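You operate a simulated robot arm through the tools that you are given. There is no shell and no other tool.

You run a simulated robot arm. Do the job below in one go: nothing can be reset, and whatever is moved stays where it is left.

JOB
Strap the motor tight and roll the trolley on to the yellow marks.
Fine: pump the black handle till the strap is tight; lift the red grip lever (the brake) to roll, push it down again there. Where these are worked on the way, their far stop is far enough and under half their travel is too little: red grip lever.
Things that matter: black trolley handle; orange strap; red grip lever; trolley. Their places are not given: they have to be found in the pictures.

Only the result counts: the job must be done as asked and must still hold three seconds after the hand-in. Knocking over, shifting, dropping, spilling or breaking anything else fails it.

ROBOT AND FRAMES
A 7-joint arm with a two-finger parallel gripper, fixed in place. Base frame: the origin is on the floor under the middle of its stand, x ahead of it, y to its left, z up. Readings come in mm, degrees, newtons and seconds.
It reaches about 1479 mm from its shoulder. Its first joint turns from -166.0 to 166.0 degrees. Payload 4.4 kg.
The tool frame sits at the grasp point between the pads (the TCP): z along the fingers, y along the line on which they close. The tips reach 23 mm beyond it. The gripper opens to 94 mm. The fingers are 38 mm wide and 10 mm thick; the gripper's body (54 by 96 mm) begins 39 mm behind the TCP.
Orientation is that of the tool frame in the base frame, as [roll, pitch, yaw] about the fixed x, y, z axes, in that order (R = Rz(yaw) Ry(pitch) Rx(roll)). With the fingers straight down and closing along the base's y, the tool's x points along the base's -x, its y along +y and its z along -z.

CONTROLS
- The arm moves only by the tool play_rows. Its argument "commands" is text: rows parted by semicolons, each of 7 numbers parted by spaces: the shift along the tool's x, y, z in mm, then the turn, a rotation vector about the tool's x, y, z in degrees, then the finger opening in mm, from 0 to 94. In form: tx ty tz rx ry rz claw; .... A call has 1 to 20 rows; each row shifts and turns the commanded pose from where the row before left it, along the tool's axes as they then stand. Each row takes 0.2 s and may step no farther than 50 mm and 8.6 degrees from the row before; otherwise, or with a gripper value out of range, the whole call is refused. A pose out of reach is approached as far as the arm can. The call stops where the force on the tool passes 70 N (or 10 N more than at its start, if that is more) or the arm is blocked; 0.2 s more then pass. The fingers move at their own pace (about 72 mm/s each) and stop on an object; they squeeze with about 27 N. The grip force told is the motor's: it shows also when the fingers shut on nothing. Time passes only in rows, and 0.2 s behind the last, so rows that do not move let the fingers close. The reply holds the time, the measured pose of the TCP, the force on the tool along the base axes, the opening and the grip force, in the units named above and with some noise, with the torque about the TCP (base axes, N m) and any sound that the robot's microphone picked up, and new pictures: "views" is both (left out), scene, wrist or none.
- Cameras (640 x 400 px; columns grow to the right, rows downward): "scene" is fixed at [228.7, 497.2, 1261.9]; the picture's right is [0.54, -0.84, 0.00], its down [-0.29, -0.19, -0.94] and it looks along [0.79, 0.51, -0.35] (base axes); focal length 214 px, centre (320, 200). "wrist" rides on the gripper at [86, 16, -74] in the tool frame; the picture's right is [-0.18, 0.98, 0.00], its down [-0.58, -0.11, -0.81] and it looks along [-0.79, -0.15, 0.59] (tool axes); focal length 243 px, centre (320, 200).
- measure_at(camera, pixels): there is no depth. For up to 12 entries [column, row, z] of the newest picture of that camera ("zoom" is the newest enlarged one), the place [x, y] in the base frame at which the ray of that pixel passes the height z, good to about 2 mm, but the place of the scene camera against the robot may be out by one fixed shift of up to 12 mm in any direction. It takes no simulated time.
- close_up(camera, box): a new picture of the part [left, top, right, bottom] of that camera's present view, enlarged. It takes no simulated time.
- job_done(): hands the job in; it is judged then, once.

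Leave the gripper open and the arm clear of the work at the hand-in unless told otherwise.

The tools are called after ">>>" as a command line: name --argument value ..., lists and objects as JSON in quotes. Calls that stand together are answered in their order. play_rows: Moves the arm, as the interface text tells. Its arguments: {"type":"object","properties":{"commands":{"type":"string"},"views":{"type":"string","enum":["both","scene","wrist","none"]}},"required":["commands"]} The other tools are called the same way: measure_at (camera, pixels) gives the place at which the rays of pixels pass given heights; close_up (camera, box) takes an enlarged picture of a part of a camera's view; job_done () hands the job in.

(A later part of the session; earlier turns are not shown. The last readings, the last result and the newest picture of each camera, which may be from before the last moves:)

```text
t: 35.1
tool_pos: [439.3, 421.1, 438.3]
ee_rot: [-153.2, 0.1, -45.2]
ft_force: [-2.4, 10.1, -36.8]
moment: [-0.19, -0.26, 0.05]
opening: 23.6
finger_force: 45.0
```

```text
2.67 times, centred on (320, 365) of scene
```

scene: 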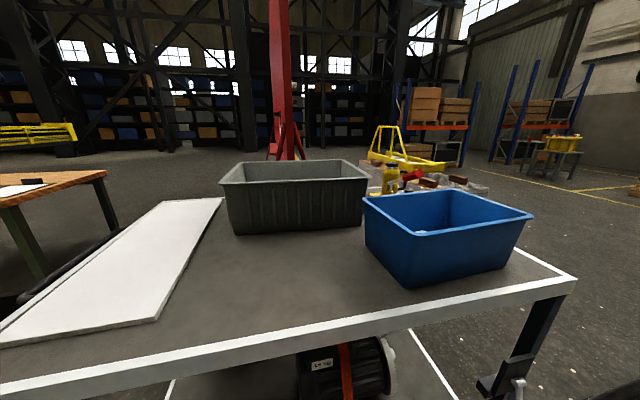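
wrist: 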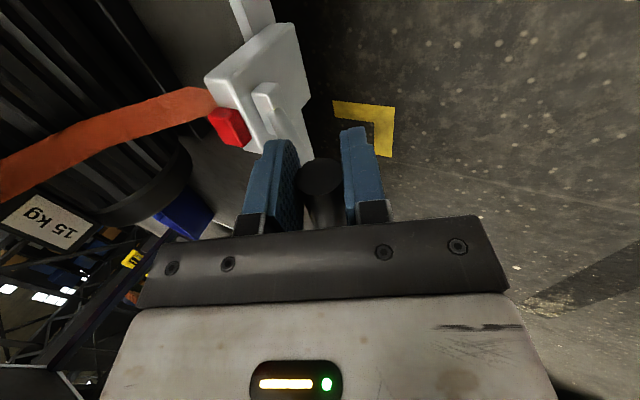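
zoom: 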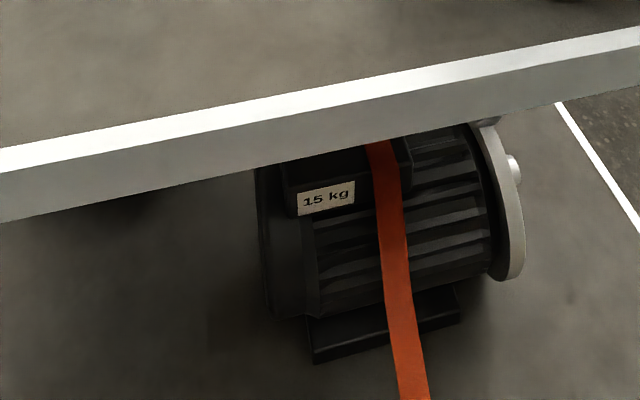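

The strap now looks straighter at the ratchet, with the upper stop reached. I'll do a complete down-and-up stroke in one go.

>>> play_rows --commands "0 14.3 7.3 6 0 0 10;0 14.3 7.3 6 0 0 10;0 14.3 7.3 6 0 0 10;0 14.3 7.3 6 0 0 10;0 14.3 7.3 6 0 0 10;0 14.3 7.3 6 0 0 10;0 14.3 7.3 6 0 0 10;0 4.8 2.4 2 0 0 10;0 -4.9 -2.2 -2 0 0 10;0 -15 -5.8 -6 0 0 10;0 -15 -5.8 -6 0 0 10;0 -15 -5.8 -6 0 0 10;0 -15 -5.8 -6 0 0 10;0 -15 -5.8 -6 0 0 10;0 -15 -5.8 -6 0 0 10;0 -15 -5.8 -6 0 0 10" --views "wrist"

>>> close_up --camera "scene" --box '[200, 330, 440, 400]'

```text
t: 38.5
tool_pos: [438.6, 422.2, 438.9]
ee_rot: [-153.3, 0.0, -45.1]
ft_force: [-15.4, 26.7, -24.2]
moment: [-0.05, -0.06, 0.19]
opening: 23.5
finger_force: 45.1
```

wrist: 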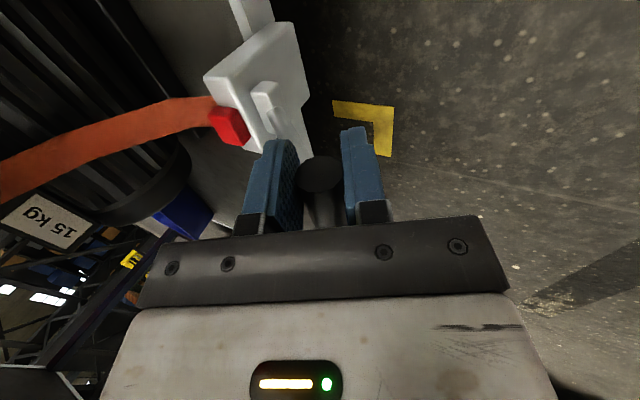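

```text
2.67 times, centred on (320, 365) of scene
```

zoom: 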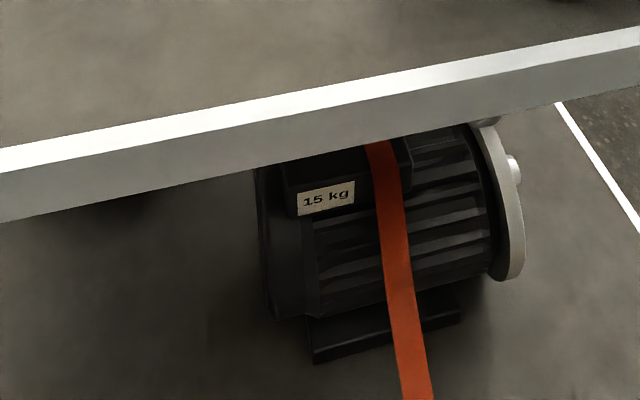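

The strap keeps straightening with each stroke. I'll carry on with another full stroke.

>>> play_rows --commands "0 14.3 7.3 6 0 0 10;0 14.3 7.3 6 0 0 10;0 14.3 7.3 6 0 0 10;0 14.3 7.3 6 0 0 10;0 14.3 7.3 6 0 0 10;0 14.3 7.3 6 0 0 10;0 14.3 7.3 6 0 0 10;0 4.8 2.4 2 0 0 10;0 -4.9 -2.2 -2 0 0 10;0 -15 -5.8 -6 0 0 10;0 -15 -5.8 -6 0 0 10;0 -15 -5.8 -6 0 0 10;0 -15 -5.8 -6 0 0 10;0 -15 -5.8 -6 0 0 10;0 -15 -5.8 -6 0 0 10;0 -15 -5.8 -6 0 0 10" --views "wrist"

>>> close_up --camera "scene" --box '[200, 330, 440, 400]'

```text
t: 41.9
tool_pos: [440.9, 422.3, 437.9]
ee_rot: [-153.3, -0.1, -45.1]
ft_force: [-6.9, 8.4, -38.5]
moment: [-0.2, -0.27, 0.06]
opening: 23.4
finger_force: 44.8
```

wrist: 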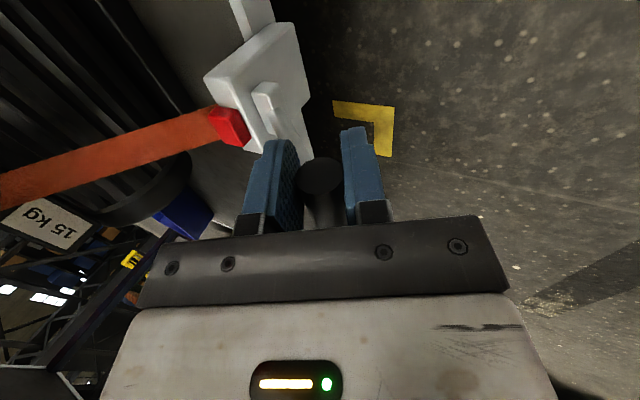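

```text
2.67 times, centred on (320, 365) of scene
```

zoom: 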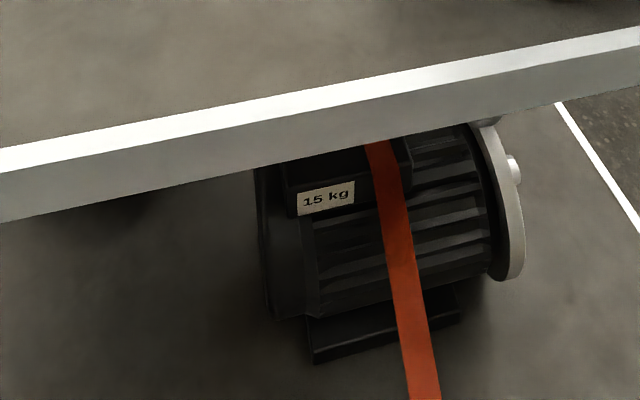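

The strap now runs straight from the motor's top to the ratchet. I'll do the next down stroke in halves to read its resistance.

>>> play_rows --commands "0 14.3 7.3 6 0 0 10;0 14.3 7.3 6 0 0 10;0 14.3 7.3 6 0 0 10;0 14.3 7.3 6 0 0 10" --views "none"

```text
t: 42.9
tool_pos: [418.5, 401.0, 383.1]
ee_rot: [-128.9, 0.0, -45.2]
ft_force: [-9.8, 2.0, 2.2]
moment: [-0.1, 0.3, 0.33]
opening: 23.5
finger_force: 44.7
```

Little resistance at mid-stroke. I'll continue to the bottom.

>>> play_rows --commands "0 14.3 7.3 6 0 0 10;0 14.3 7.3 6 0 0 10" --views "none"

>>> play_rows --commands "0 14.3 7.3 6 0 0 10;0 4.8 2.4 2 0 0 10" --views "wrist"

>>> close_up --camera "scene" --box '[200, 330, 440, 400]'

```text
t: 43.5
tool_pos: [416.6, 397.8, 350.6]
ee_rot: [-116.9, 0.0, -45.3]
ft_force: [12.8, 1.9, 2.1]
moment: [-0.28, 0.15, -0.08]
opening: 23.6
finger_force: 44.8
```

```text
t: 44.1
tool_pos: [417.4, 398.1, 329.7]
ee_rot: [-108.9, 0.0, -45.2]
ft_force: [28.0, 10.9, 9.3]
moment: [-0.03, -0.02, -0.17]
opening: 23.6
finger_force: 45.2
```

wrist: 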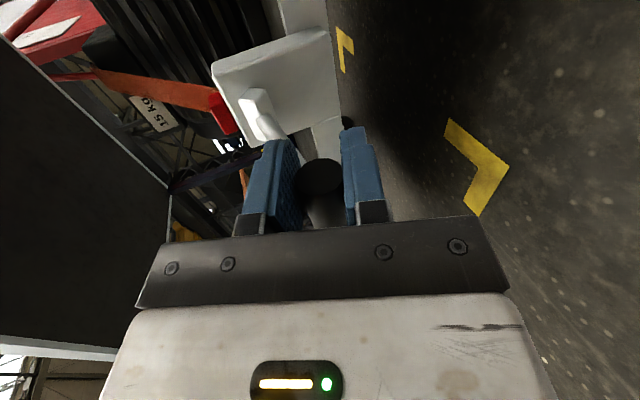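

```text
2.67 times, centred on (320, 365) of scene
```

zoom: 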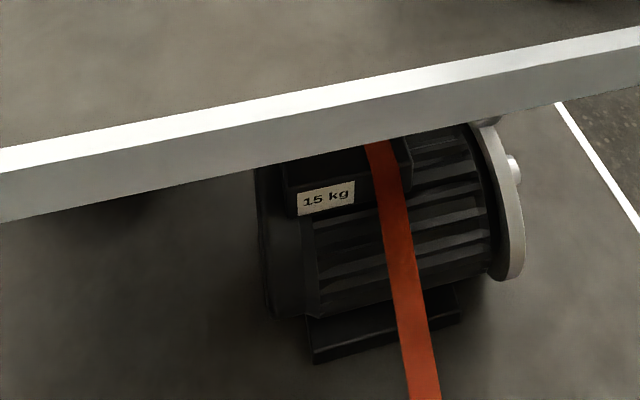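

The strap looks the same as after the last stroke. I'll swing back up and compare again.

>>> play_rows --commands "0 -4.9 -2.2 -2 0 0 10;0 -15 -5.8 -6 0 0 10;0 -15 -5.8 -6 0 0 10;0 -15 -5.8 -6 0 0 10;0 -15 -5.8 -6 0 0 10;0 -15 -5.8 -6 0 0 10;0 -15 -5.8 -6 0 0 10;0 -15 -5.8 -6 0 0 10" --views "wrist"

>>> close_up --camera "scene" --box '[200, 330, 440, 400]'

>>> close_up --camera "wrist" --box '[0, 30, 300, 220]'

```text
t: 45.9
tool_pos: [440.1, 421.5, 437.0]
ee_rot: [-153.2, 0.0, -45.2]
ft_force: [-9.3, 3.7, -27.8]
moment: [-0.17, -0.3, 0.26]
opening: 23.4
finger_force: 44.8
```

wrist: 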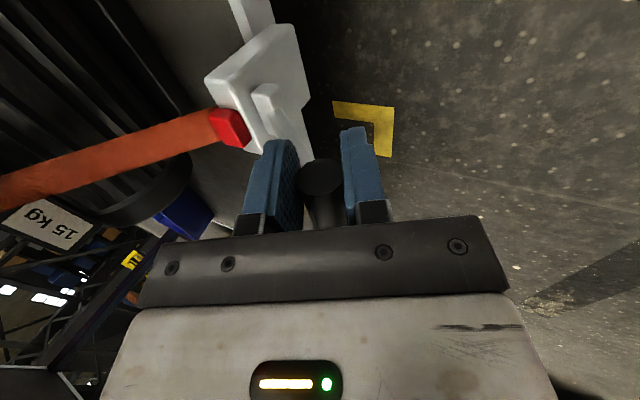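

```text
2.67 times, centred on (320, 365) of scene
```

zoom: 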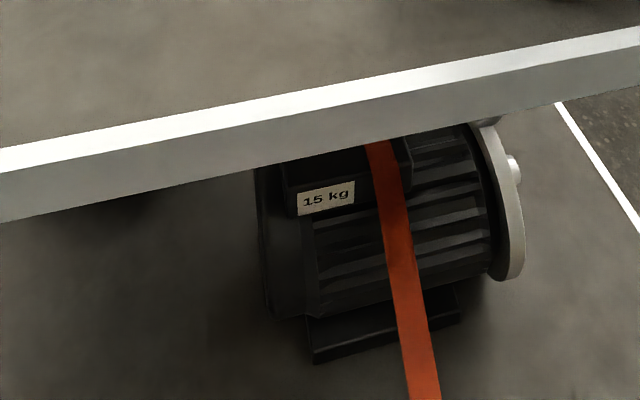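

```text
2.11 times, centred on (150, 125) of wrist
```

zoom: 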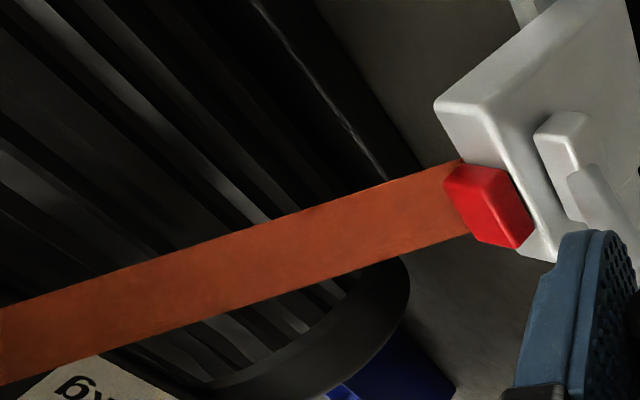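

The strap is straight and unchanged by the last stroke, so it's tight. I'll open the fingers, back straight off the bar and move along the near side toward the brake.

>>> play_rows --commands "0 0 0 0 0 0 94;0 0 0 0 0 0 94;0 0 0 0 0 0 94;0 0 -40 0 0 0 94;0 0 -45 0 0 0 94;45 0 0 0 0 0 94;50 0 0 0 0 0 94;50 0 0 0 0 0 94;50 0 0 0 0 0 94;50 0 0 0 0 0 94;50 0 0 0 0 0 94" --views "wrist"

```text
t: 48.3
tool_pos: [620.4, 187.1, 513.5]
ee_rot: [-153.1, -0.1, -45.2]
ft_force: [0.5, 0.2, 0.3]
moment: [0.0, 0.01, 0.0]
opening: 94.2
finger_force: 0.0
```

wrist: 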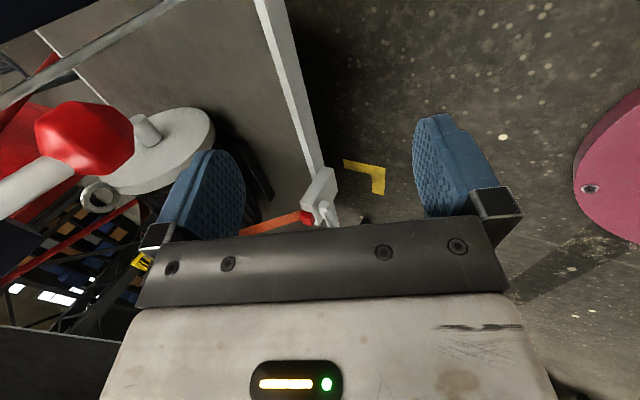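

I'm clear, with the red knob seen at (85,137). I'll turn the tool 90° so the fingers close along the trolley's edge direction, then look.

>>> play_rows --commands "0 0 0 0 0 8.5 94;0 0 0 0 0 8.5 94;0 0 0 0 0 8.5 94;0 0 0 0 0 8.5 94;0 0 0 0 0 8.5 94;0 0 0 0 0 8.5 94;0 0 0 0 0 8.5 94;0 0 0 0 0 8.5 94;0 0 0 0 0 8.5 94;0 0 0 0 0 8.5 94;0 0 0 0 0 5 94" --views "wrist"

```text
t: 50.7
tool_pos: [620.6, 185.3, 514.6]
ee_rot: [179.9, 26.9, -135.3]
ft_force: [0.2, 0.1, 0.0]
moment: [-0.02, -0.01, -0.04]
opening: 93.9
finger_force: 0.1
```

wrist: 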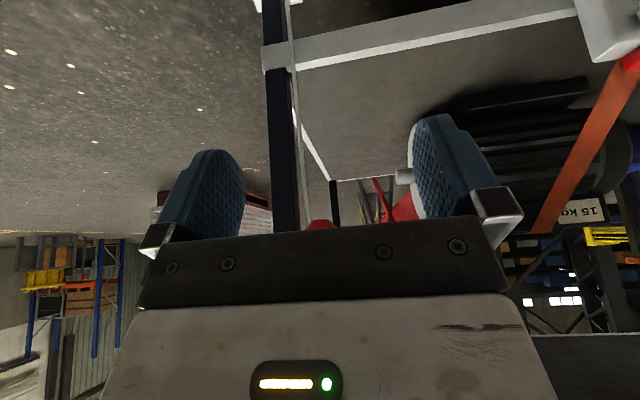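

The knob is just hidden behind the hand. I'll rise 80 mm, shift to the lever's line and tilt forward 24° more for a view of it.

>>> play_rows --commands "-18 -11.4 -36 0 0 0 94;-18 -11.4 -36 0 0 0 94;0 0 0 0 -8 0 94;0 0 0 0 -8 0 94;0 0 0 0 -8 0 94" --views "wrist"

```text
t: 51.9
tool_pos: [636.5, 168.6, 596.4]
ee_rot: [180.0, 51.1, -135.2]
ft_force: [0.5, 0.8, -0.4]
moment: [-0.02, -0.03, 0.0]
opening: 94.2
finger_force: 0.1
```

wrist: 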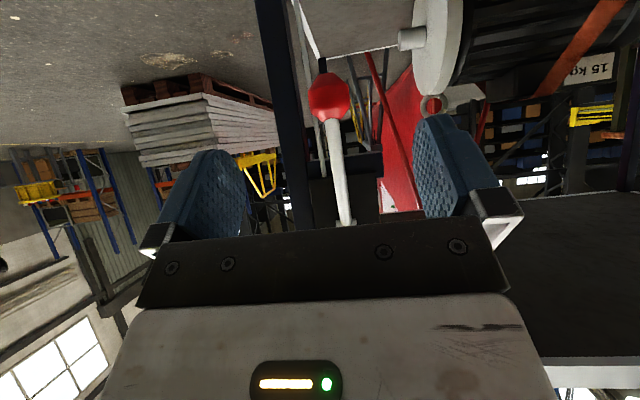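

A good view: the red knob is at (330,97) and its pivot behind the hand at (345,222), which agrees with the knob at about (u 330, w 693, z 541), roughly 40 mm wide. I'll come in along the fingers with them open on both sides of it.

>>> play_rows --commands "-34.6 0 0 0 0 0 94;0 0 45 0 0 0 94;0 0 45 0 0 0 94" --views "wrist"

```text
t: 52.7
tool_pos: [702.3, 233.9, 565.7]
ee_rot: [179.9, 50.8, -135.2]
ft_force: [0.5, -0.4, 0.1]
moment: [0.02, 0.01, 0.01]
opening: 93.9
finger_force: 0.0
```

wrist: 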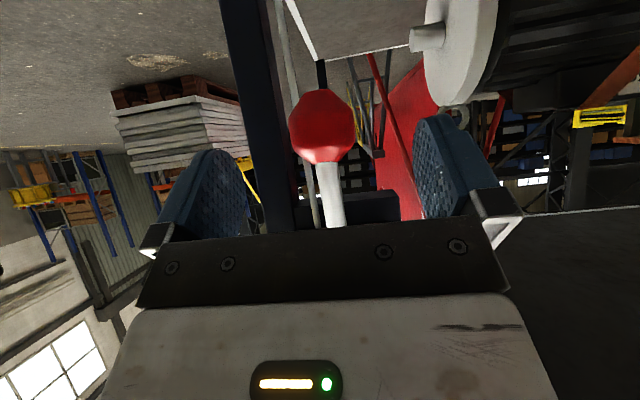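

The knob sits at (322,127), exactly where 40 mm more of travel would put it between the pads. I'll advance and close gently.

>>> play_rows --commands "0 0 20 0 0 0 94;0 0 19 0 0 0 94;0 0 0 0 0 0 20;0 0 0 0 0 0 20;0 0 0 0 0 0 20" --views "wrist"

```text
t: 53.9
tool_pos: [722.5, 256.9, 541.4]
ee_rot: [180.0, 50.9, -135.1]
ft_force: [-5.6, 12.2, 2.1]
moment: [-0.3, 0.36, 0.07]
opening: 36.9
finger_force: 45.2
```

wrist: 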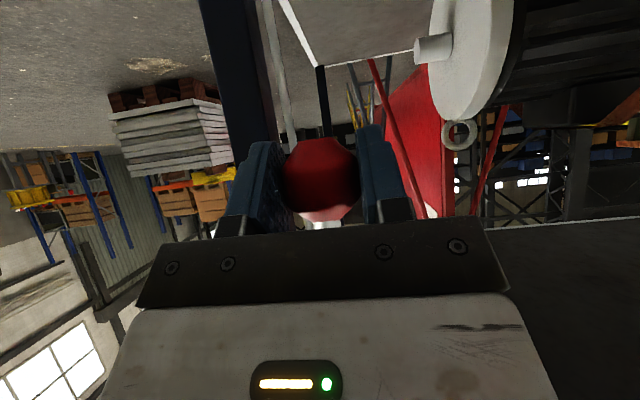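

The knob is gripped (37 mm). I'll lift it along its arc about the pivot, outward and up, in small steps.

>>> play_rows --commands "4.5 0 -11.5 0 0 0 20;4.5 0 -11.5 0 0 0 20;2.5 0 -12 0 0 0 20;2.5 0 -12 0 0 0 20" --views "none"

```text
t: 54.9
tool_pos: [688.7, 222.5, 557.6]
ee_rot: [179.9, 50.8, -135.2]
ft_force: [-10.9, 20.7, -7.5]
moment: [-0.85, 1.0, 0.16]
opening: 36.9
finger_force: 44.6
```

It follows freely. I'll continue lifting with a tiny sideways correction.

>>> play_rows --commands "0.2 1 -12.5 0 0 0 20;0.2 1 -12.5 0 0 0 20;-2 0 -12.3 0 0 0 20;-2 0 -12.3 0 0 0 20;-4 0 -11.8 0 0 0 20;-4 0 -11.8 0 0 0 20" --views "none"

```text
t: 56.3
tool_pos: [653.2, 187.8, 615.9]
ee_rot: [179.9, 50.8, -135.2]
ft_force: [-3.1, 8.5, -10.6]
moment: [-0.82, 1.03, 0.15]
opening: 37.1
finger_force: 44.4
```

Still free at about 63° of swing. I'll go on up.

>>> play_rows --commands "-6 0 -11 0 0 0 20;-6 0 -11 0 0 0 20;-7.8 0 -9.7 0 0 0 20;-7.8 0 -9.7 0 0 0 20" --views "wrist"

```text
t: 57.3
tool_pos: [643.3, 180.1, 662.2]
ee_rot: [-179.9, 51.0, -135.1]
ft_force: [-9.3, -5.3, -8.4]
moment: [-0.68, 0.78, 0.14]
opening: 37.3
finger_force: 44.7
```

wrist: 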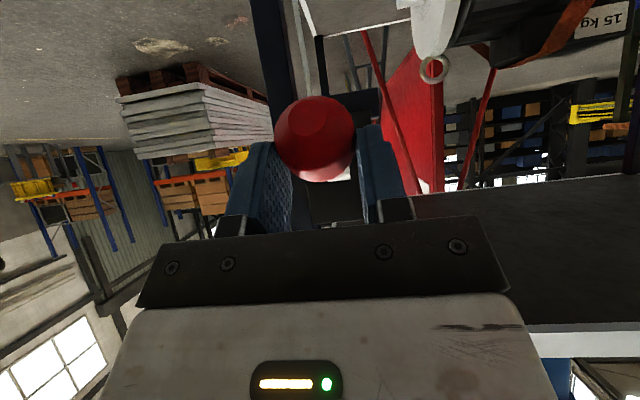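

The knob has shifted in the pads (centre at (315,140)), so the lever may have reached its upper stop near 75°. I'll take an enlarged view to judge.

>>> close_up --camera "wrist" --box '[200, 60, 440, 240]'

>>> close_up --camera "scene" --box '[400, 280, 640, 400]'

```text
2.22 times, centred on (320, 150) of wrist
```

zoom: 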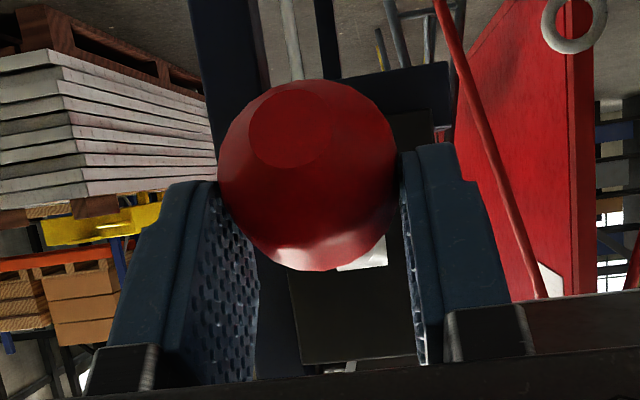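

```text
2.67 times, centred on (520, 340) of scene
```

zoom: 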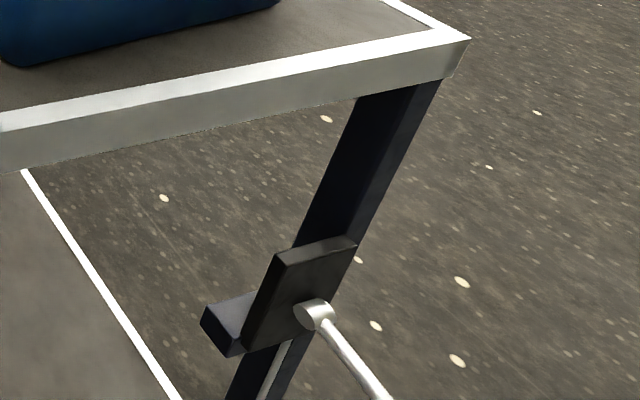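

The lever now points out toward the robot, about 15° below horizontal. I'll try a further small lift to feel for the stop.

>>> play_rows --commands "-5.9 0 -8.1 0 0 0 20;0 0 0 0 0 0 20" --views "wrist"

```text
t: 57.9
tool_pos: [643.5, 178.2, 673.8]
ee_rot: [180.0, 51.0, -135.1]
ft_force: [6.6, 11.3, -3.2]
moment: [-0.16, 0.34, -0.09]
opening: 37.0
finger_force: 44.3
```

wrist: 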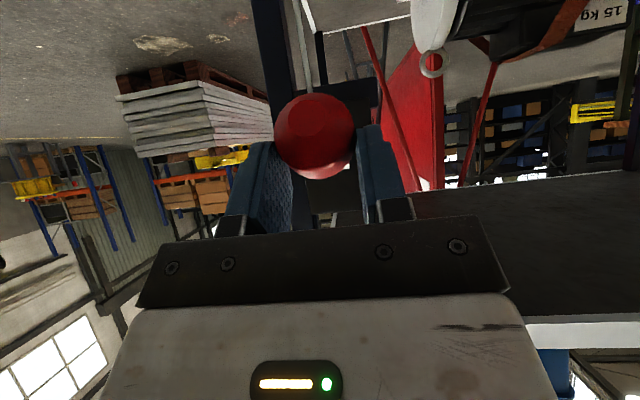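

The knob still follows upward with little force, so it isn't at its stop yet. I'll keep lifting in half steps.

>>> play_rows --commands "-8.8 0 -8.8 0 0 0 20;-8.8 0 -8.8 0 0 0 20;0 0 0 0 0 0 20" --views "wrist"

```text
t: 58.7
tool_pos: [640.3, 176.9, 698.3]
ee_rot: [-180.0, 51.0, -135.2]
ft_force: [0.0, 0.1, -1.0]
moment: [-0.01, -0.01, 0.0]
opening: 20.0
finger_force: 0.0
```

wrist: 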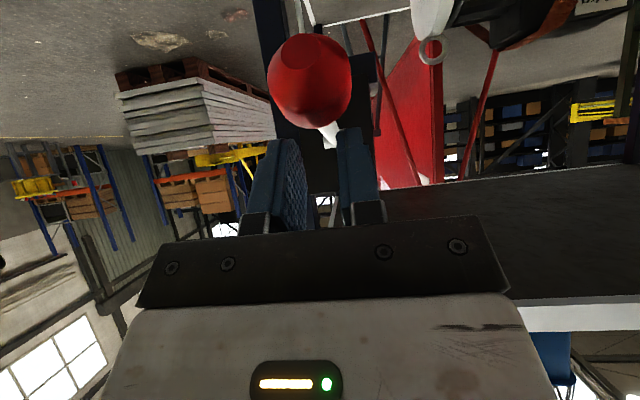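

The fingers slipped off over the top, and the lever stays up at about 78° from hanging, probably its stop. I'll re-grip the knob at its centre and feel for the stop properly.

>>> play_rows --commands "0 0 0 0 0 0 94;0 0 0 0 0 0 94;0 0 0 0 0 0 94;16.2 0 17.3 0 0 0 94;16.2 0 17.3 0 0 0 94;0 0 0 0 0 0 20;0 0 0 0 0 0 20;0 0 0 0 0 0 20" --views "wrist"

```text
t: 60.5
tool_pos: [644.3, 182.2, 649.3]
ee_rot: [179.9, 50.9, -135.2]
ft_force: [-2.3, 8.2, -1.7]
moment: [-0.11, 0.19, 0.07]
opening: 36.6
finger_force: 45.2
```

wrist: 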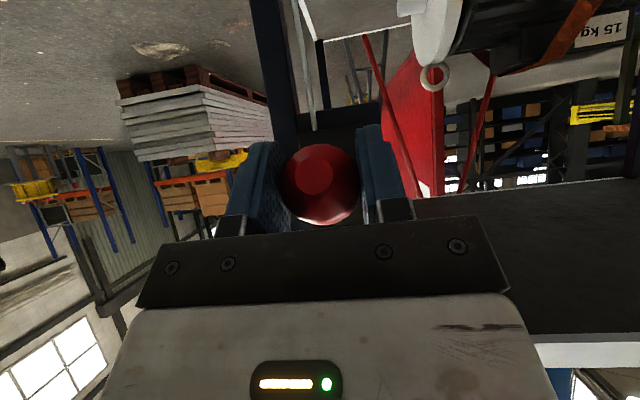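

A good central grip. I'll lift 8 mm along the arc and read the force.

>>> play_rows --commands "-5 0 -6.2 0 0 0 20" --views "none"

>>> play_rows --commands "-5 0 -6.2 0 0 0 20" --views "wrist"

```text
t: 60.9
tool_pos: [643.8, 181.9, 657.8]
ee_rot: [-180.0, 50.9, -135.1]
ft_force: [2.0, 12.4, -8.5]
moment: [-0.88, 0.89, 0.01]
opening: 37.4
finger_force: 45.2
```

```text
t: 61.3
tool_pos: [642.0, 179.0, 664.0]
ee_rot: [179.9, 50.9, -135.2]
ft_force: [7.2, 7.8, -34.7]
moment: [-0.01, 0.05, 0.02]
opening: 37.2
finger_force: 44.8
```

wrist: 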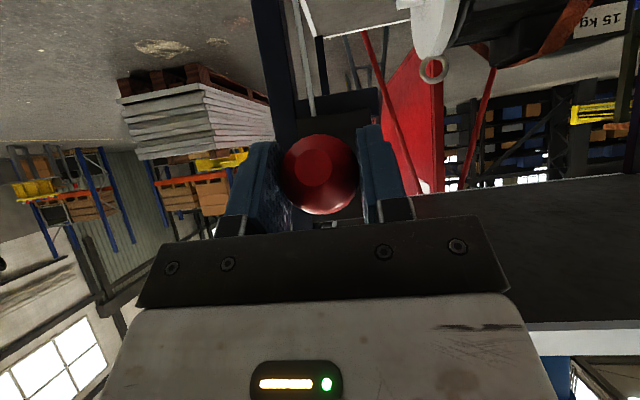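

The force rises to about 35 N at roughly 80° with the knob slipping in the pads, so the lever is at its far stop. I'll release it, back off, check that it stays up, then go up in front of the near right leg.

>>> play_rows --commands "0 0 0 0 0 0 94;0 0 0 0 0 0 94;0 0 0 0 0 0 94;0 0 -45 0 0 0 94;0 0 -45 0 0 0 94" --views "wrist"

```text
t: 62.5
tool_pos: [593.2, 128.2, 721.3]
ee_rot: [179.9, 50.9, -135.2]
ft_force: [0.1, 0.2, 0.2]
moment: [-0.01, 0.02, -0.01]
opening: 94.1
finger_force: 0.0
```

wrist: 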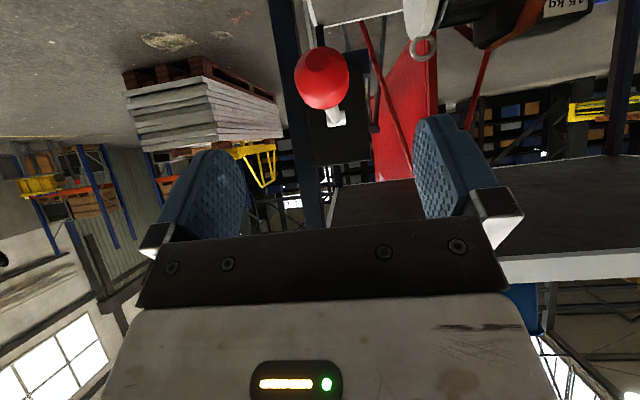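

The lever stays up by itself, with its knob at (320,78). I'll go up to a spot in front of the leg, above the brake plate and below the tabletop.

>>> play_rows --commands "-46.6 -8.6 -2.1 0 0 0 94;-46.6 -8.6 -2.1 0 0 0 94;-46.6 -8.6 -2.1 0 0 0 94;-46.6 -8.6 -2.1 0 0 0 94" --views "both"

```text
t: 63.5
tool_pos: [697.0, 182.5, 874.5]
ee_rot: [-180.0, 50.8, -135.1]
ft_force: [0.3, 0.2, 0.6]
moment: [-0.02, -0.01, -0.01]
opening: 93.9
finger_force: 0.0
```

scene: 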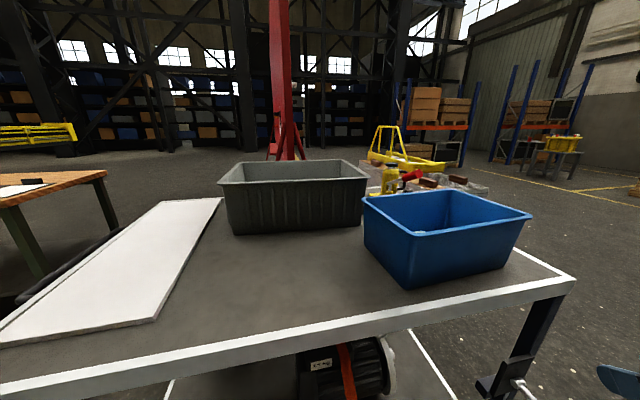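
wrist: 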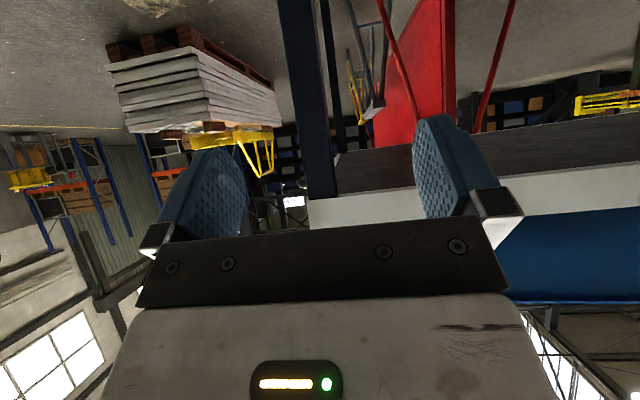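

The leg is visible as the dark post from (300,0) to (322,195). I'll enlarge it to find its edges.

>>> close_up --camera "wrist" --box '[220, 0, 440, 220]'

```text
1.82 times, centred on (330, 110) of wrist
```

zoom: 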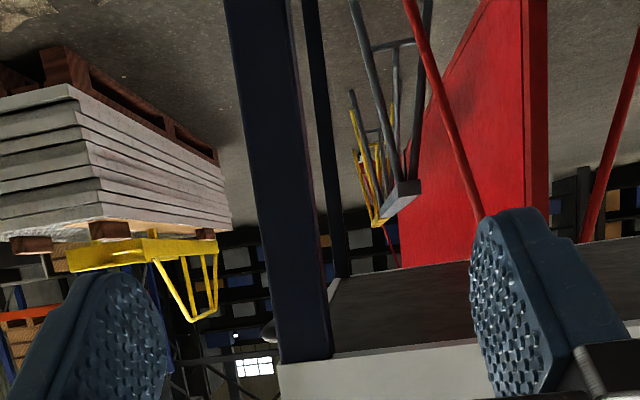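

The leg is about 30 mm wide at u≈367–397. I'll approach with the open fingers on both sides of it and check before the last part.

>>> play_rows --commands "-21 -9.5 0 0 0 0 94;-21 -9.5 0 0 0 0 94;0 0 45 0 0 0 94;0 0 45 0 0 0 94" --views "wrist"

>>> close_up --camera "wrist" --box '[140, 40, 500, 240]'

```text
t: 64.5
tool_pos: [779.2, 236.9, 847.8]
ee_rot: [179.8, 51.0, -135.2]
ft_force: [0.6, -0.1, 0.3]
moment: [-0.01, 0.0, 0.03]
opening: 93.7
finger_force: 0.0
```

wrist: 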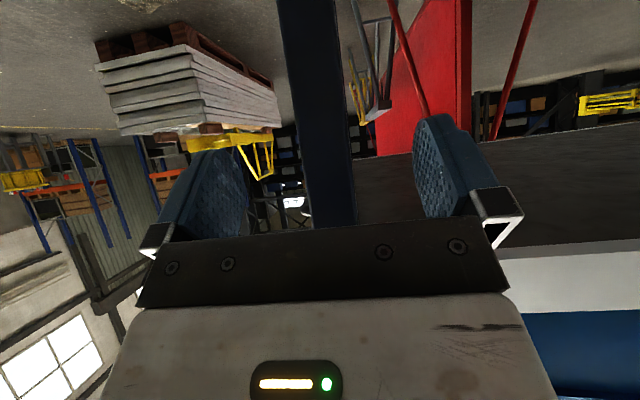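

```text
1.78 times, centred on (320, 140) of wrist
```

zoom: 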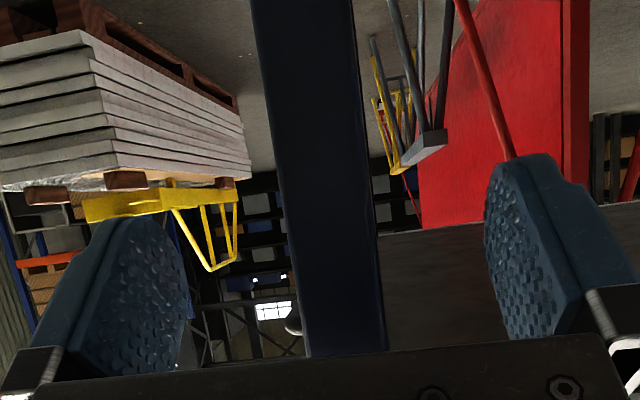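

The leg is centred between the fingers. I'll advance the last 55 mm and close on it.

>>> play_rows --commands "0 0 28 0 0 0 94;0 0 27 0 0 0 94;0 0 0 0 0 0 10;0 0 0 0 0 0 10;0 0 0 0 0 0 10" --views "wrist"

```text
t: 65.1
tool_pos: [805.9, 264.5, 815.5]
ee_rot: [180.0, 50.9, -135.4]
ft_force: [-22.9, -26.2, 14.8]
moment: [1.87, -1.28, 0.55]
opening: 62.4
finger_force: 0.1
stopped in row 3: the force on the tool passed its limit at 175 N (the readings are from after the stop); the commanded pose is now the measured one
```

wrist: 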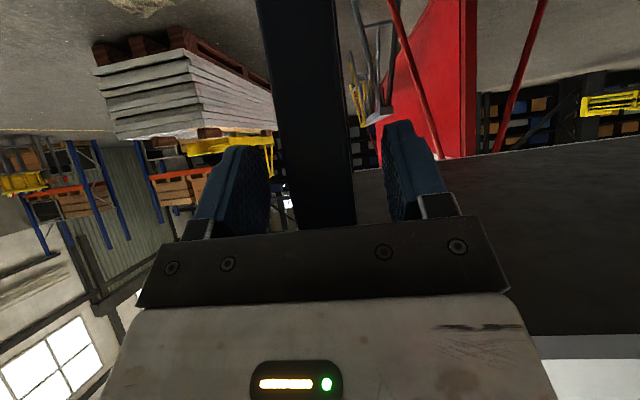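

I touched the leg with the palm's upper edge (force 175 N). I'll back off 8 mm at once and check that the trolley hasn't shifted.

>>> play_rows --commands "0 0 -8 0 0 0 62" --views "both"

>>> close_up --camera "scene" --box '[280, 300, 600, 400]'

```text
t: 65.5
tool_pos: [801.4, 260.8, 818.7]
ee_rot: [179.9, 50.9, -135.3]
ft_force: [0.1, -0.4, 0.3]
moment: [-0.02, 0.04, 0.0]
opening: 61.9
finger_force: 0.1
```

scene: 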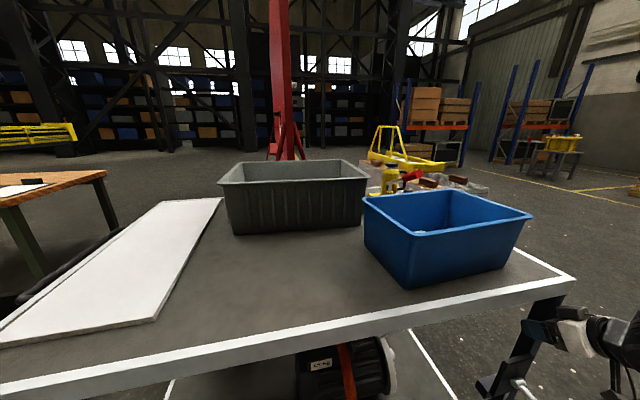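
wrist: 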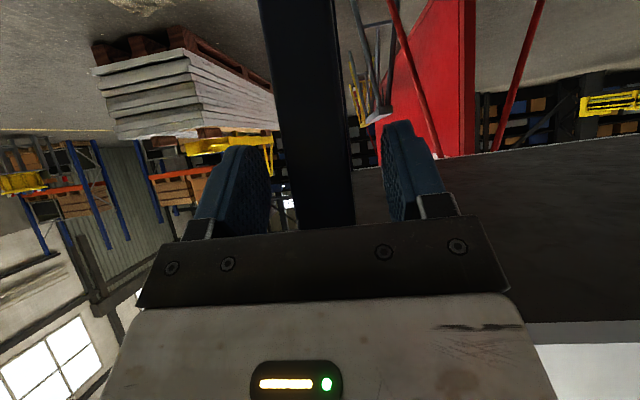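

```text
2.00 times, centred on (440, 350) of scene
```

zoom: 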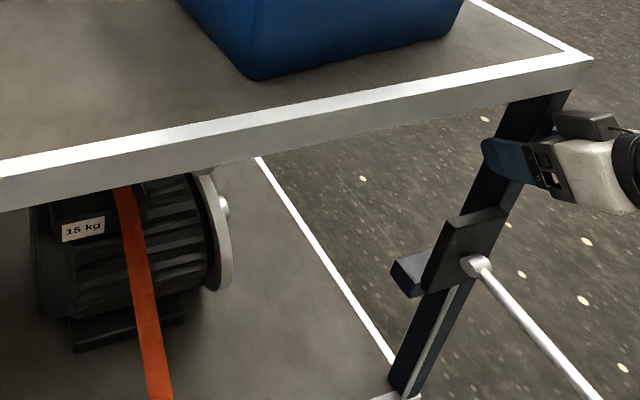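

The trolley has not visibly moved. The pads overlap the leg well enough here, so I'll close on it.

>>> play_rows --commands "0 0 0 0 0 0 10;0 0 0 0 0 0 10;0 0 0 0 0 0 10" --views "wrist"

```text
t: 66.3
tool_pos: [800.9, 260.8, 819.6]
ee_rot: [179.9, 50.9, -135.2]
ft_force: [0.3, 2.1, -1.4]
moment: [-0.54, -0.44, 1.03]
opening: 29.9
finger_force: 44.9
```

wrist: 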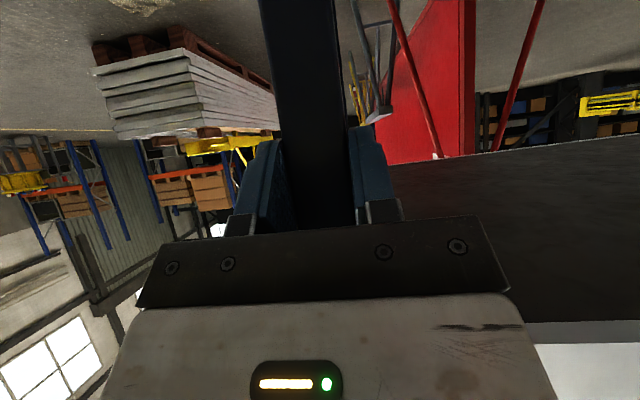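

The leg is gripped (30 mm). I'll test rolling with slow small steps along (-0.7,0.7), which is the tool's +y.

>>> play_rows --commands "0 3 0 0 0 0 10;0 5 0 0 0 0 10;0 6 0 0 0 0 10;0 6 0 0 0 0 10" --views "none"

```text
t: 67.3
tool_pos: [786.4, 275.0, 819.8]
ee_rot: [179.8, 50.9, -135.3]
ft_force: [3.4, 13.2, -7.9]
moment: [-0.48, -0.38, 0.57]
opening: 30.1
finger_force: 44.8
```

The trolley rolls along easily with the grip. I'll continue with a gentle speed-up and slow-down.

>>> play_rows --commands "0 6 0 0 0 0 10;0 10 0 0 0 0 10;0 13 0 0 0 0 10;0 16 0 0 0 0 10;0 18 0 0 0 0 10;0 20 0 0 0 0 10;0 20 0 0 0 0 10;0 20 0 0 0 0 10;0 20 0 0 0 0 10;0 20 0 0 0 0 10;0 20 0 0 0 0 10;0 18 0 0 0 0 10;0 14 0 0 0 0 10;0 10 0 0 0 0 10;0 6 0 0 0 0 10;0 3 0 0 0 0 10" --views "both"

```text
t: 70.7
tool_pos: [621.0, 439.9, 820.0]
ee_rot: [179.9, 50.9, -135.3]
ft_force: [-24.1, -25.4, 15.1]
moment: [-0.04, -0.84, 0.96]
opening: 29.8
finger_force: 45.1
```

scene: 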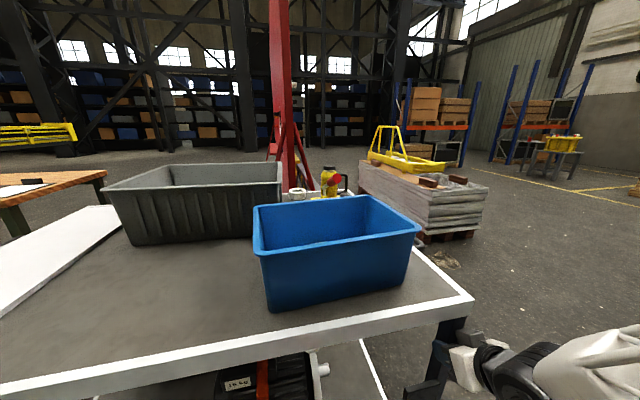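
wrist: 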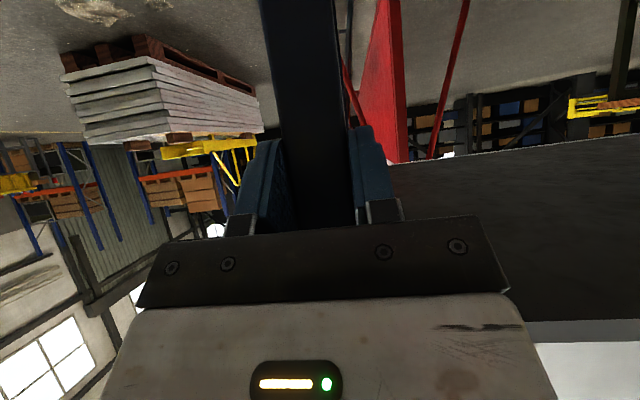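

It rolled 254 mm. The force is along the fingers (about 37 N), so I'll ease back 3 mm while continuing.

>>> play_rows --commands "0 5 -1.5 0 0 0 10;0 8 -1.5 0 0 0 10;0 12 0 0 0 0 10;0 15 0 0 0 0 10;0 18 0 0 0 0 10;0 20 0 0 0 0 10;0 20 0 0 0 0 10;0 20 0 0 0 0 10;0 20 0 0 0 0 10;0 20 0 0 0 0 10;0 20 0 0 0 0 10;0 18 0 0 0 0 10;0 15 0 0 0 0 10;0 11 0 0 0 0 10;0 7 0 0 0 0 10;0 4 0 0 0 0 10" --views "both"

```text
t: 74.1
tool_pos: [456.7, 605.2, 821.4]
ee_rot: [179.8, 50.8, -135.1]
ft_force: [-9.1, -3.9, -2.1]
moment: [-0.21, -0.5, 0.56]
opening: 29.9
finger_force: 45.1
```

scene: 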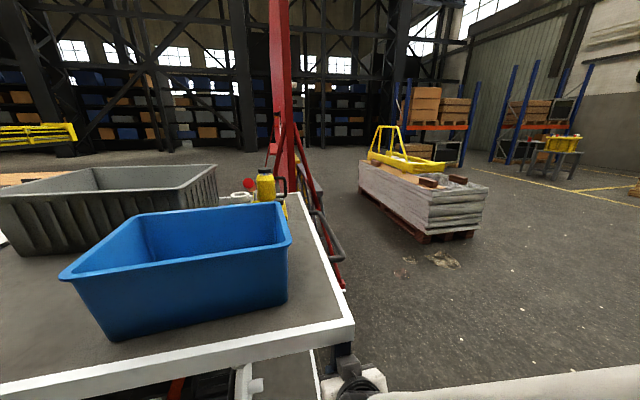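
wrist: 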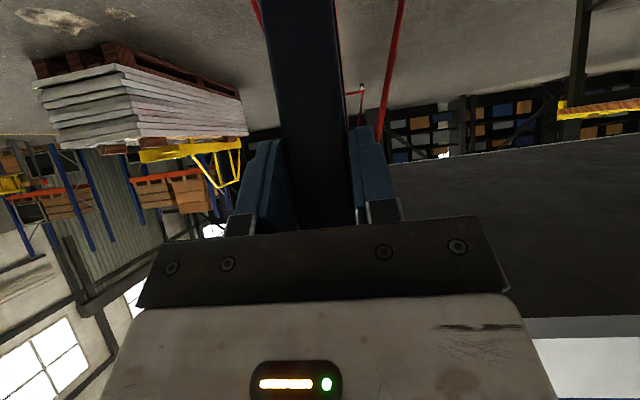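

It has rolled 487 mm, with about 213 mm to go. I'll continue with a soft stop aimed at a TCP u of about -318.

>>> play_rows --commands "0 5 0 0 0 0 10;0 9 0 0 0 0 10;0 13 0 0 0 0 10;0 16 0 0 0 0 10;0 18 0 0 0 0 10;0 20 0 0 0 0 10;0 20 0 0 0 0 10;0 20 0 0 0 0 10;0 18 0 0 0 0 10;0 16 0 0 0 0 10;0 13 0 0 0 0 10;0 10 0 0 0 0 10;0 7 0 0 0 0 10;0 5 0 0 0 0 10;0 3 0 0 0 0 10;0 0 0 0 0 0 10" --views "both"

```text
t: 77.5
tool_pos: [319.5, 742.0, 821.5]
ee_rot: [179.9, 50.8, -135.1]
ft_force: [-26.1, -21.9, -21.6]
moment: [-1.02, -0.09, 1.4]
opening: 30.5
finger_force: 45.0
```

scene: 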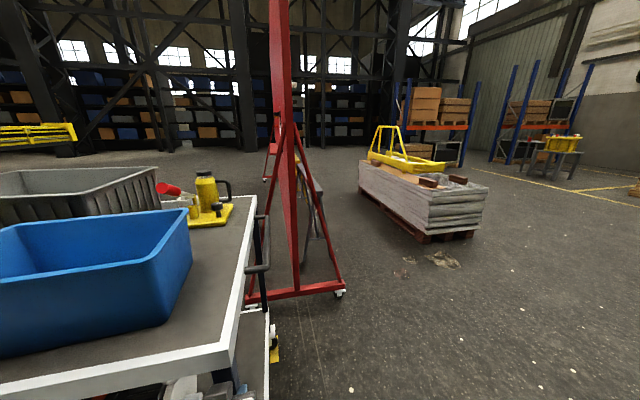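
wrist: 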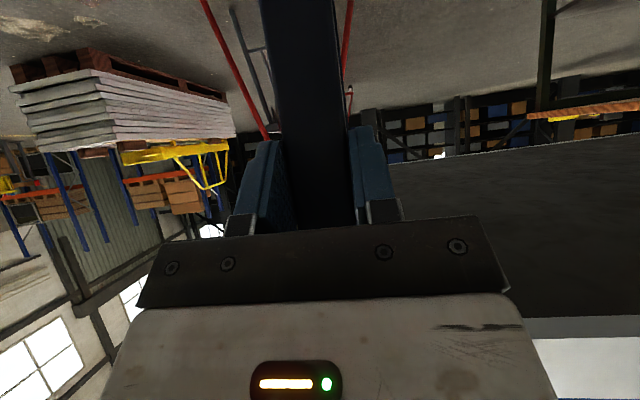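

It has rolled 681 mm. A yellow mark shows at scene (274,350) by the trolley's far right corner. I'll enlarge it.

>>> close_up --camera "scene" --box '[200, 290, 360, 400]'

>>> close_up --camera "scene" --box '[0, 160, 300, 400]'

```text
3.64 times, centred on (280, 345) of scene
```

zoom: 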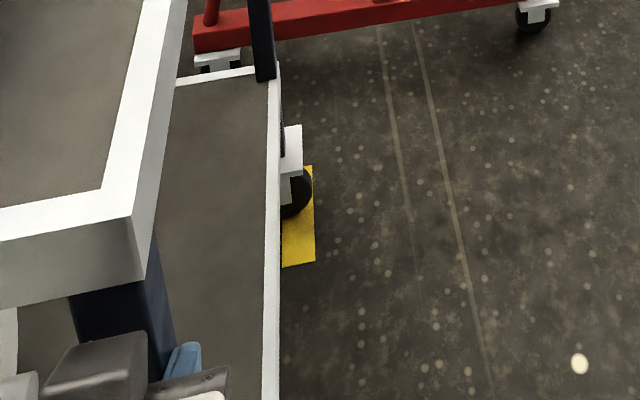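

```text
1.67 times, centred on (150, 280) of scene
```

zoom: 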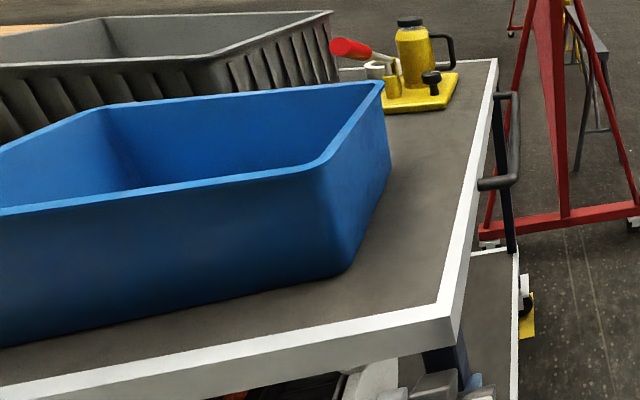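

I'll measure the visible yellow strip on the floor and the lower deck's right edge from this zoom's view.

>>> close_up --camera "scene" --box '[200, 290, 360, 400]'

>>> measure_at --camera "zoom" --pixels '[[313, 166, 0], [316, 262, 0], [283, 266, 0], [280, 100, 285], [279, 200, 285], [279, 300, 285], [131, 216, 962], [184, 10, 962], [277, 64, 285]]'

```text
3.64 times, centred on (280, 345) of scene
```

zoom: 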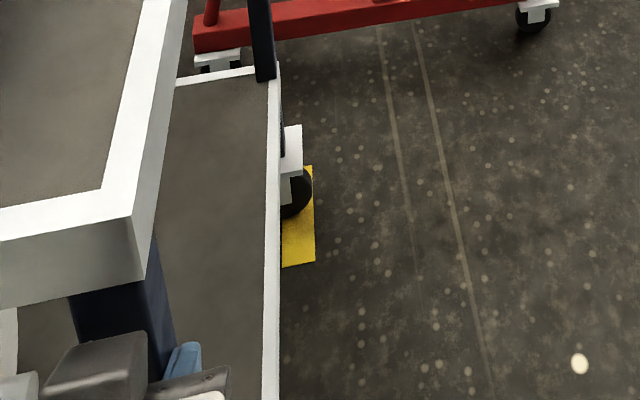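

```text
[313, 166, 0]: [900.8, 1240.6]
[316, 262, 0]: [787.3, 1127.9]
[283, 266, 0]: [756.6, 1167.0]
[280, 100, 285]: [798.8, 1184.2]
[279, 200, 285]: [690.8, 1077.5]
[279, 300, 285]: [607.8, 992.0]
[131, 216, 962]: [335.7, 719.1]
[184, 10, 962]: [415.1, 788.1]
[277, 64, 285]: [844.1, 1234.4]
```

Both cameras agree that the mark's inner edge is at u≈-299 and the trolley's right end is now at u≈-283. I'll roll the last 19 mm slowly, then check.

>>> play_rows --commands "0 3 -1 0 0 0 10;0 4 -1 0 0 0 10;0 5 0 0 0 0 10;0 4 0 0 0 0 10;0 2.5 0 0 0 0 10;0 1 0 0 0 0 10;0 0 0 0 0 0 10;0 0 0 0 0 0 10" --views "scene"

>>> close_up --camera "scene" --box '[200, 290, 360, 400]'

```text
t: 79.3
tool_pos: [306.6, 754.8, 824.9]
ee_rot: [-180.0, 51.0, -135.2]
ft_force: [21.7, 14.5, -17.1]
moment: [-0.28, -0.97, 1.01]
opening: 30.2
finger_force: 45.3
```

scene: 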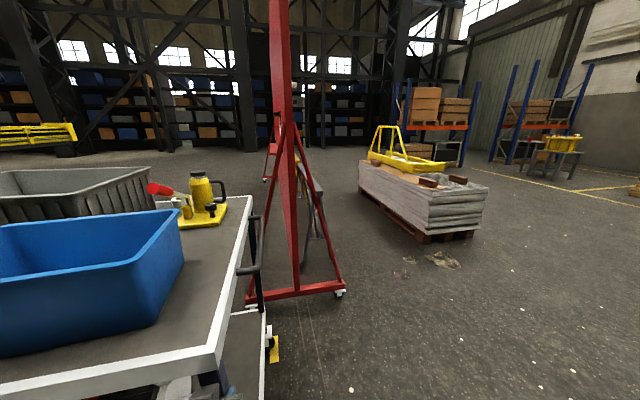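

```text
3.64 times, centred on (280, 345) of scene
```

zoom: 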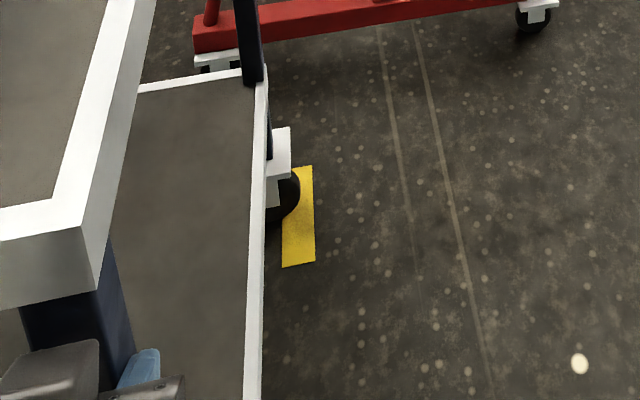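

The total travel is 699 mm, and the right end now sits just inside the L marks. I'll open the fingers, back off the leg without pushing it, and level the hand to look at the near marks.

>>> play_rows --commands "0 0 0 0 0 0 60;0 0 0 0 0 0 94;0 0 0 0 0 0 94;0 0 -40 0 0 0 94;0 0 -50 0 0 0 94;26 0 -32.4 0 0 0 94;26 0 -32.4 0 0 0 94;26 0 -32.4 0 0 0 94;26 0 -32.4 0 0 0 94;26 0 -32.4 0 0 0 94;26 0 -32.4 0 0 0 94;0 0 0 0 8.5 0 94;0 0 0 0 8.5 0 94;0 0 0 0 8.5 0 94;0 0 0 0 8.5 0 94;0 0 0 0 8.5 0 94;0 0 0 0 8.5 0 94" --views "both"

```text
t: 81.1
tool_pos: [184.1, 600.9, 771.2]
ee_rot: [-171.6, 42.6, -129.9]
ft_force: [0.3, -0.9, 0.9]
moment: [0.01, -0.02, -0.03]
opening: 94.1
finger_force: 0.1
stopped in row 8: the arm was blocked; the commanded pose is now the measured one
```

scene: 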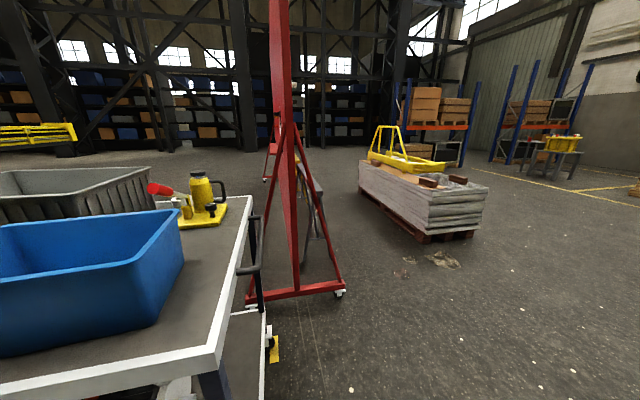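
wrist: 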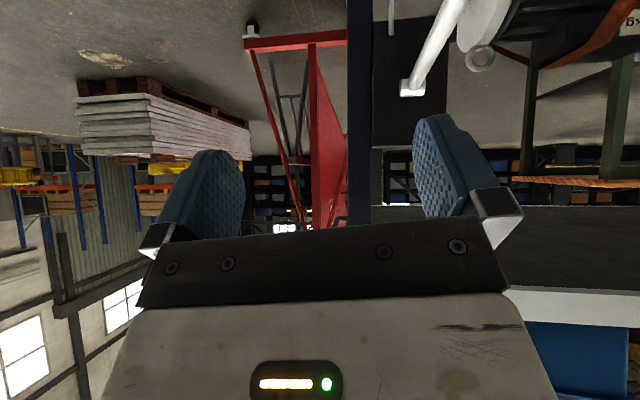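

The arm folded up against a joint limit this close in; no contact was made. I'll rise and ease the tilt to free it.

>>> play_rows --commands "-20 -3 -22 0 4 0 94;-20 -3 -22 0 8 0 94;-20 -3 -22 0 8 0 94;0 0 0 0 8 0 94;0 0 0 0 8 0 94" --views "wrist"

```text
t: 82.5
tool_pos: [190.8, 595.6, 828.6]
ee_rot: [-172.0, 4.1, -135.0]
ft_force: [-0.5, 0.5, 0.6]
moment: [0.01, -0.01, 0.02]
opening: 93.8
finger_force: 0.1
stopped in row 5: the arm was blocked; the commanded pose is now the measured one
```

wrist: 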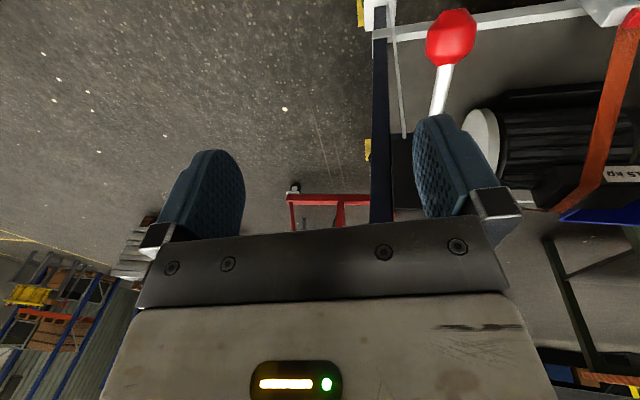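

Blocked again near a joint limit, though nothing is touched. The view shows the knob at (450,38) and yellow bits at (360,12) and (367,150). I'll straighten the tool in small turns while rising.

>>> play_rows --commands "0 0 -30 -4 0 0 94;0 0 -30 -4 2 0 94;0 0 -30 0 2 0 94" --views "wrist"

```text
t: 83.3
tool_pos: [189.3, 593.9, 830.5]
ee_rot: [-173.0, 3.5, -135.0]
ft_force: [-0.9, -0.3, 0.7]
moment: [0.01, -0.03, 0.03]
opening: 94.2
finger_force: 0.2
out of reach, approached as far as the arm can: row 1, 2, 3
```

wrist: 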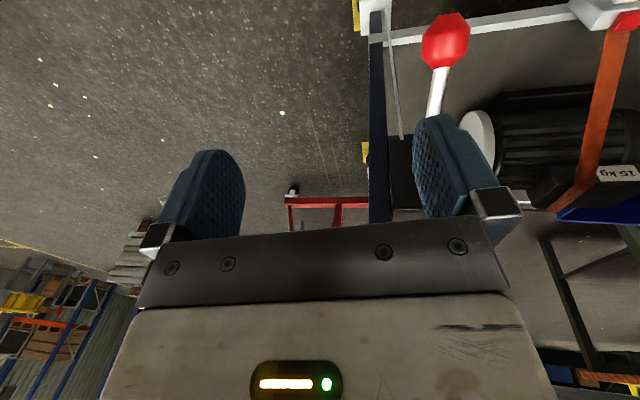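

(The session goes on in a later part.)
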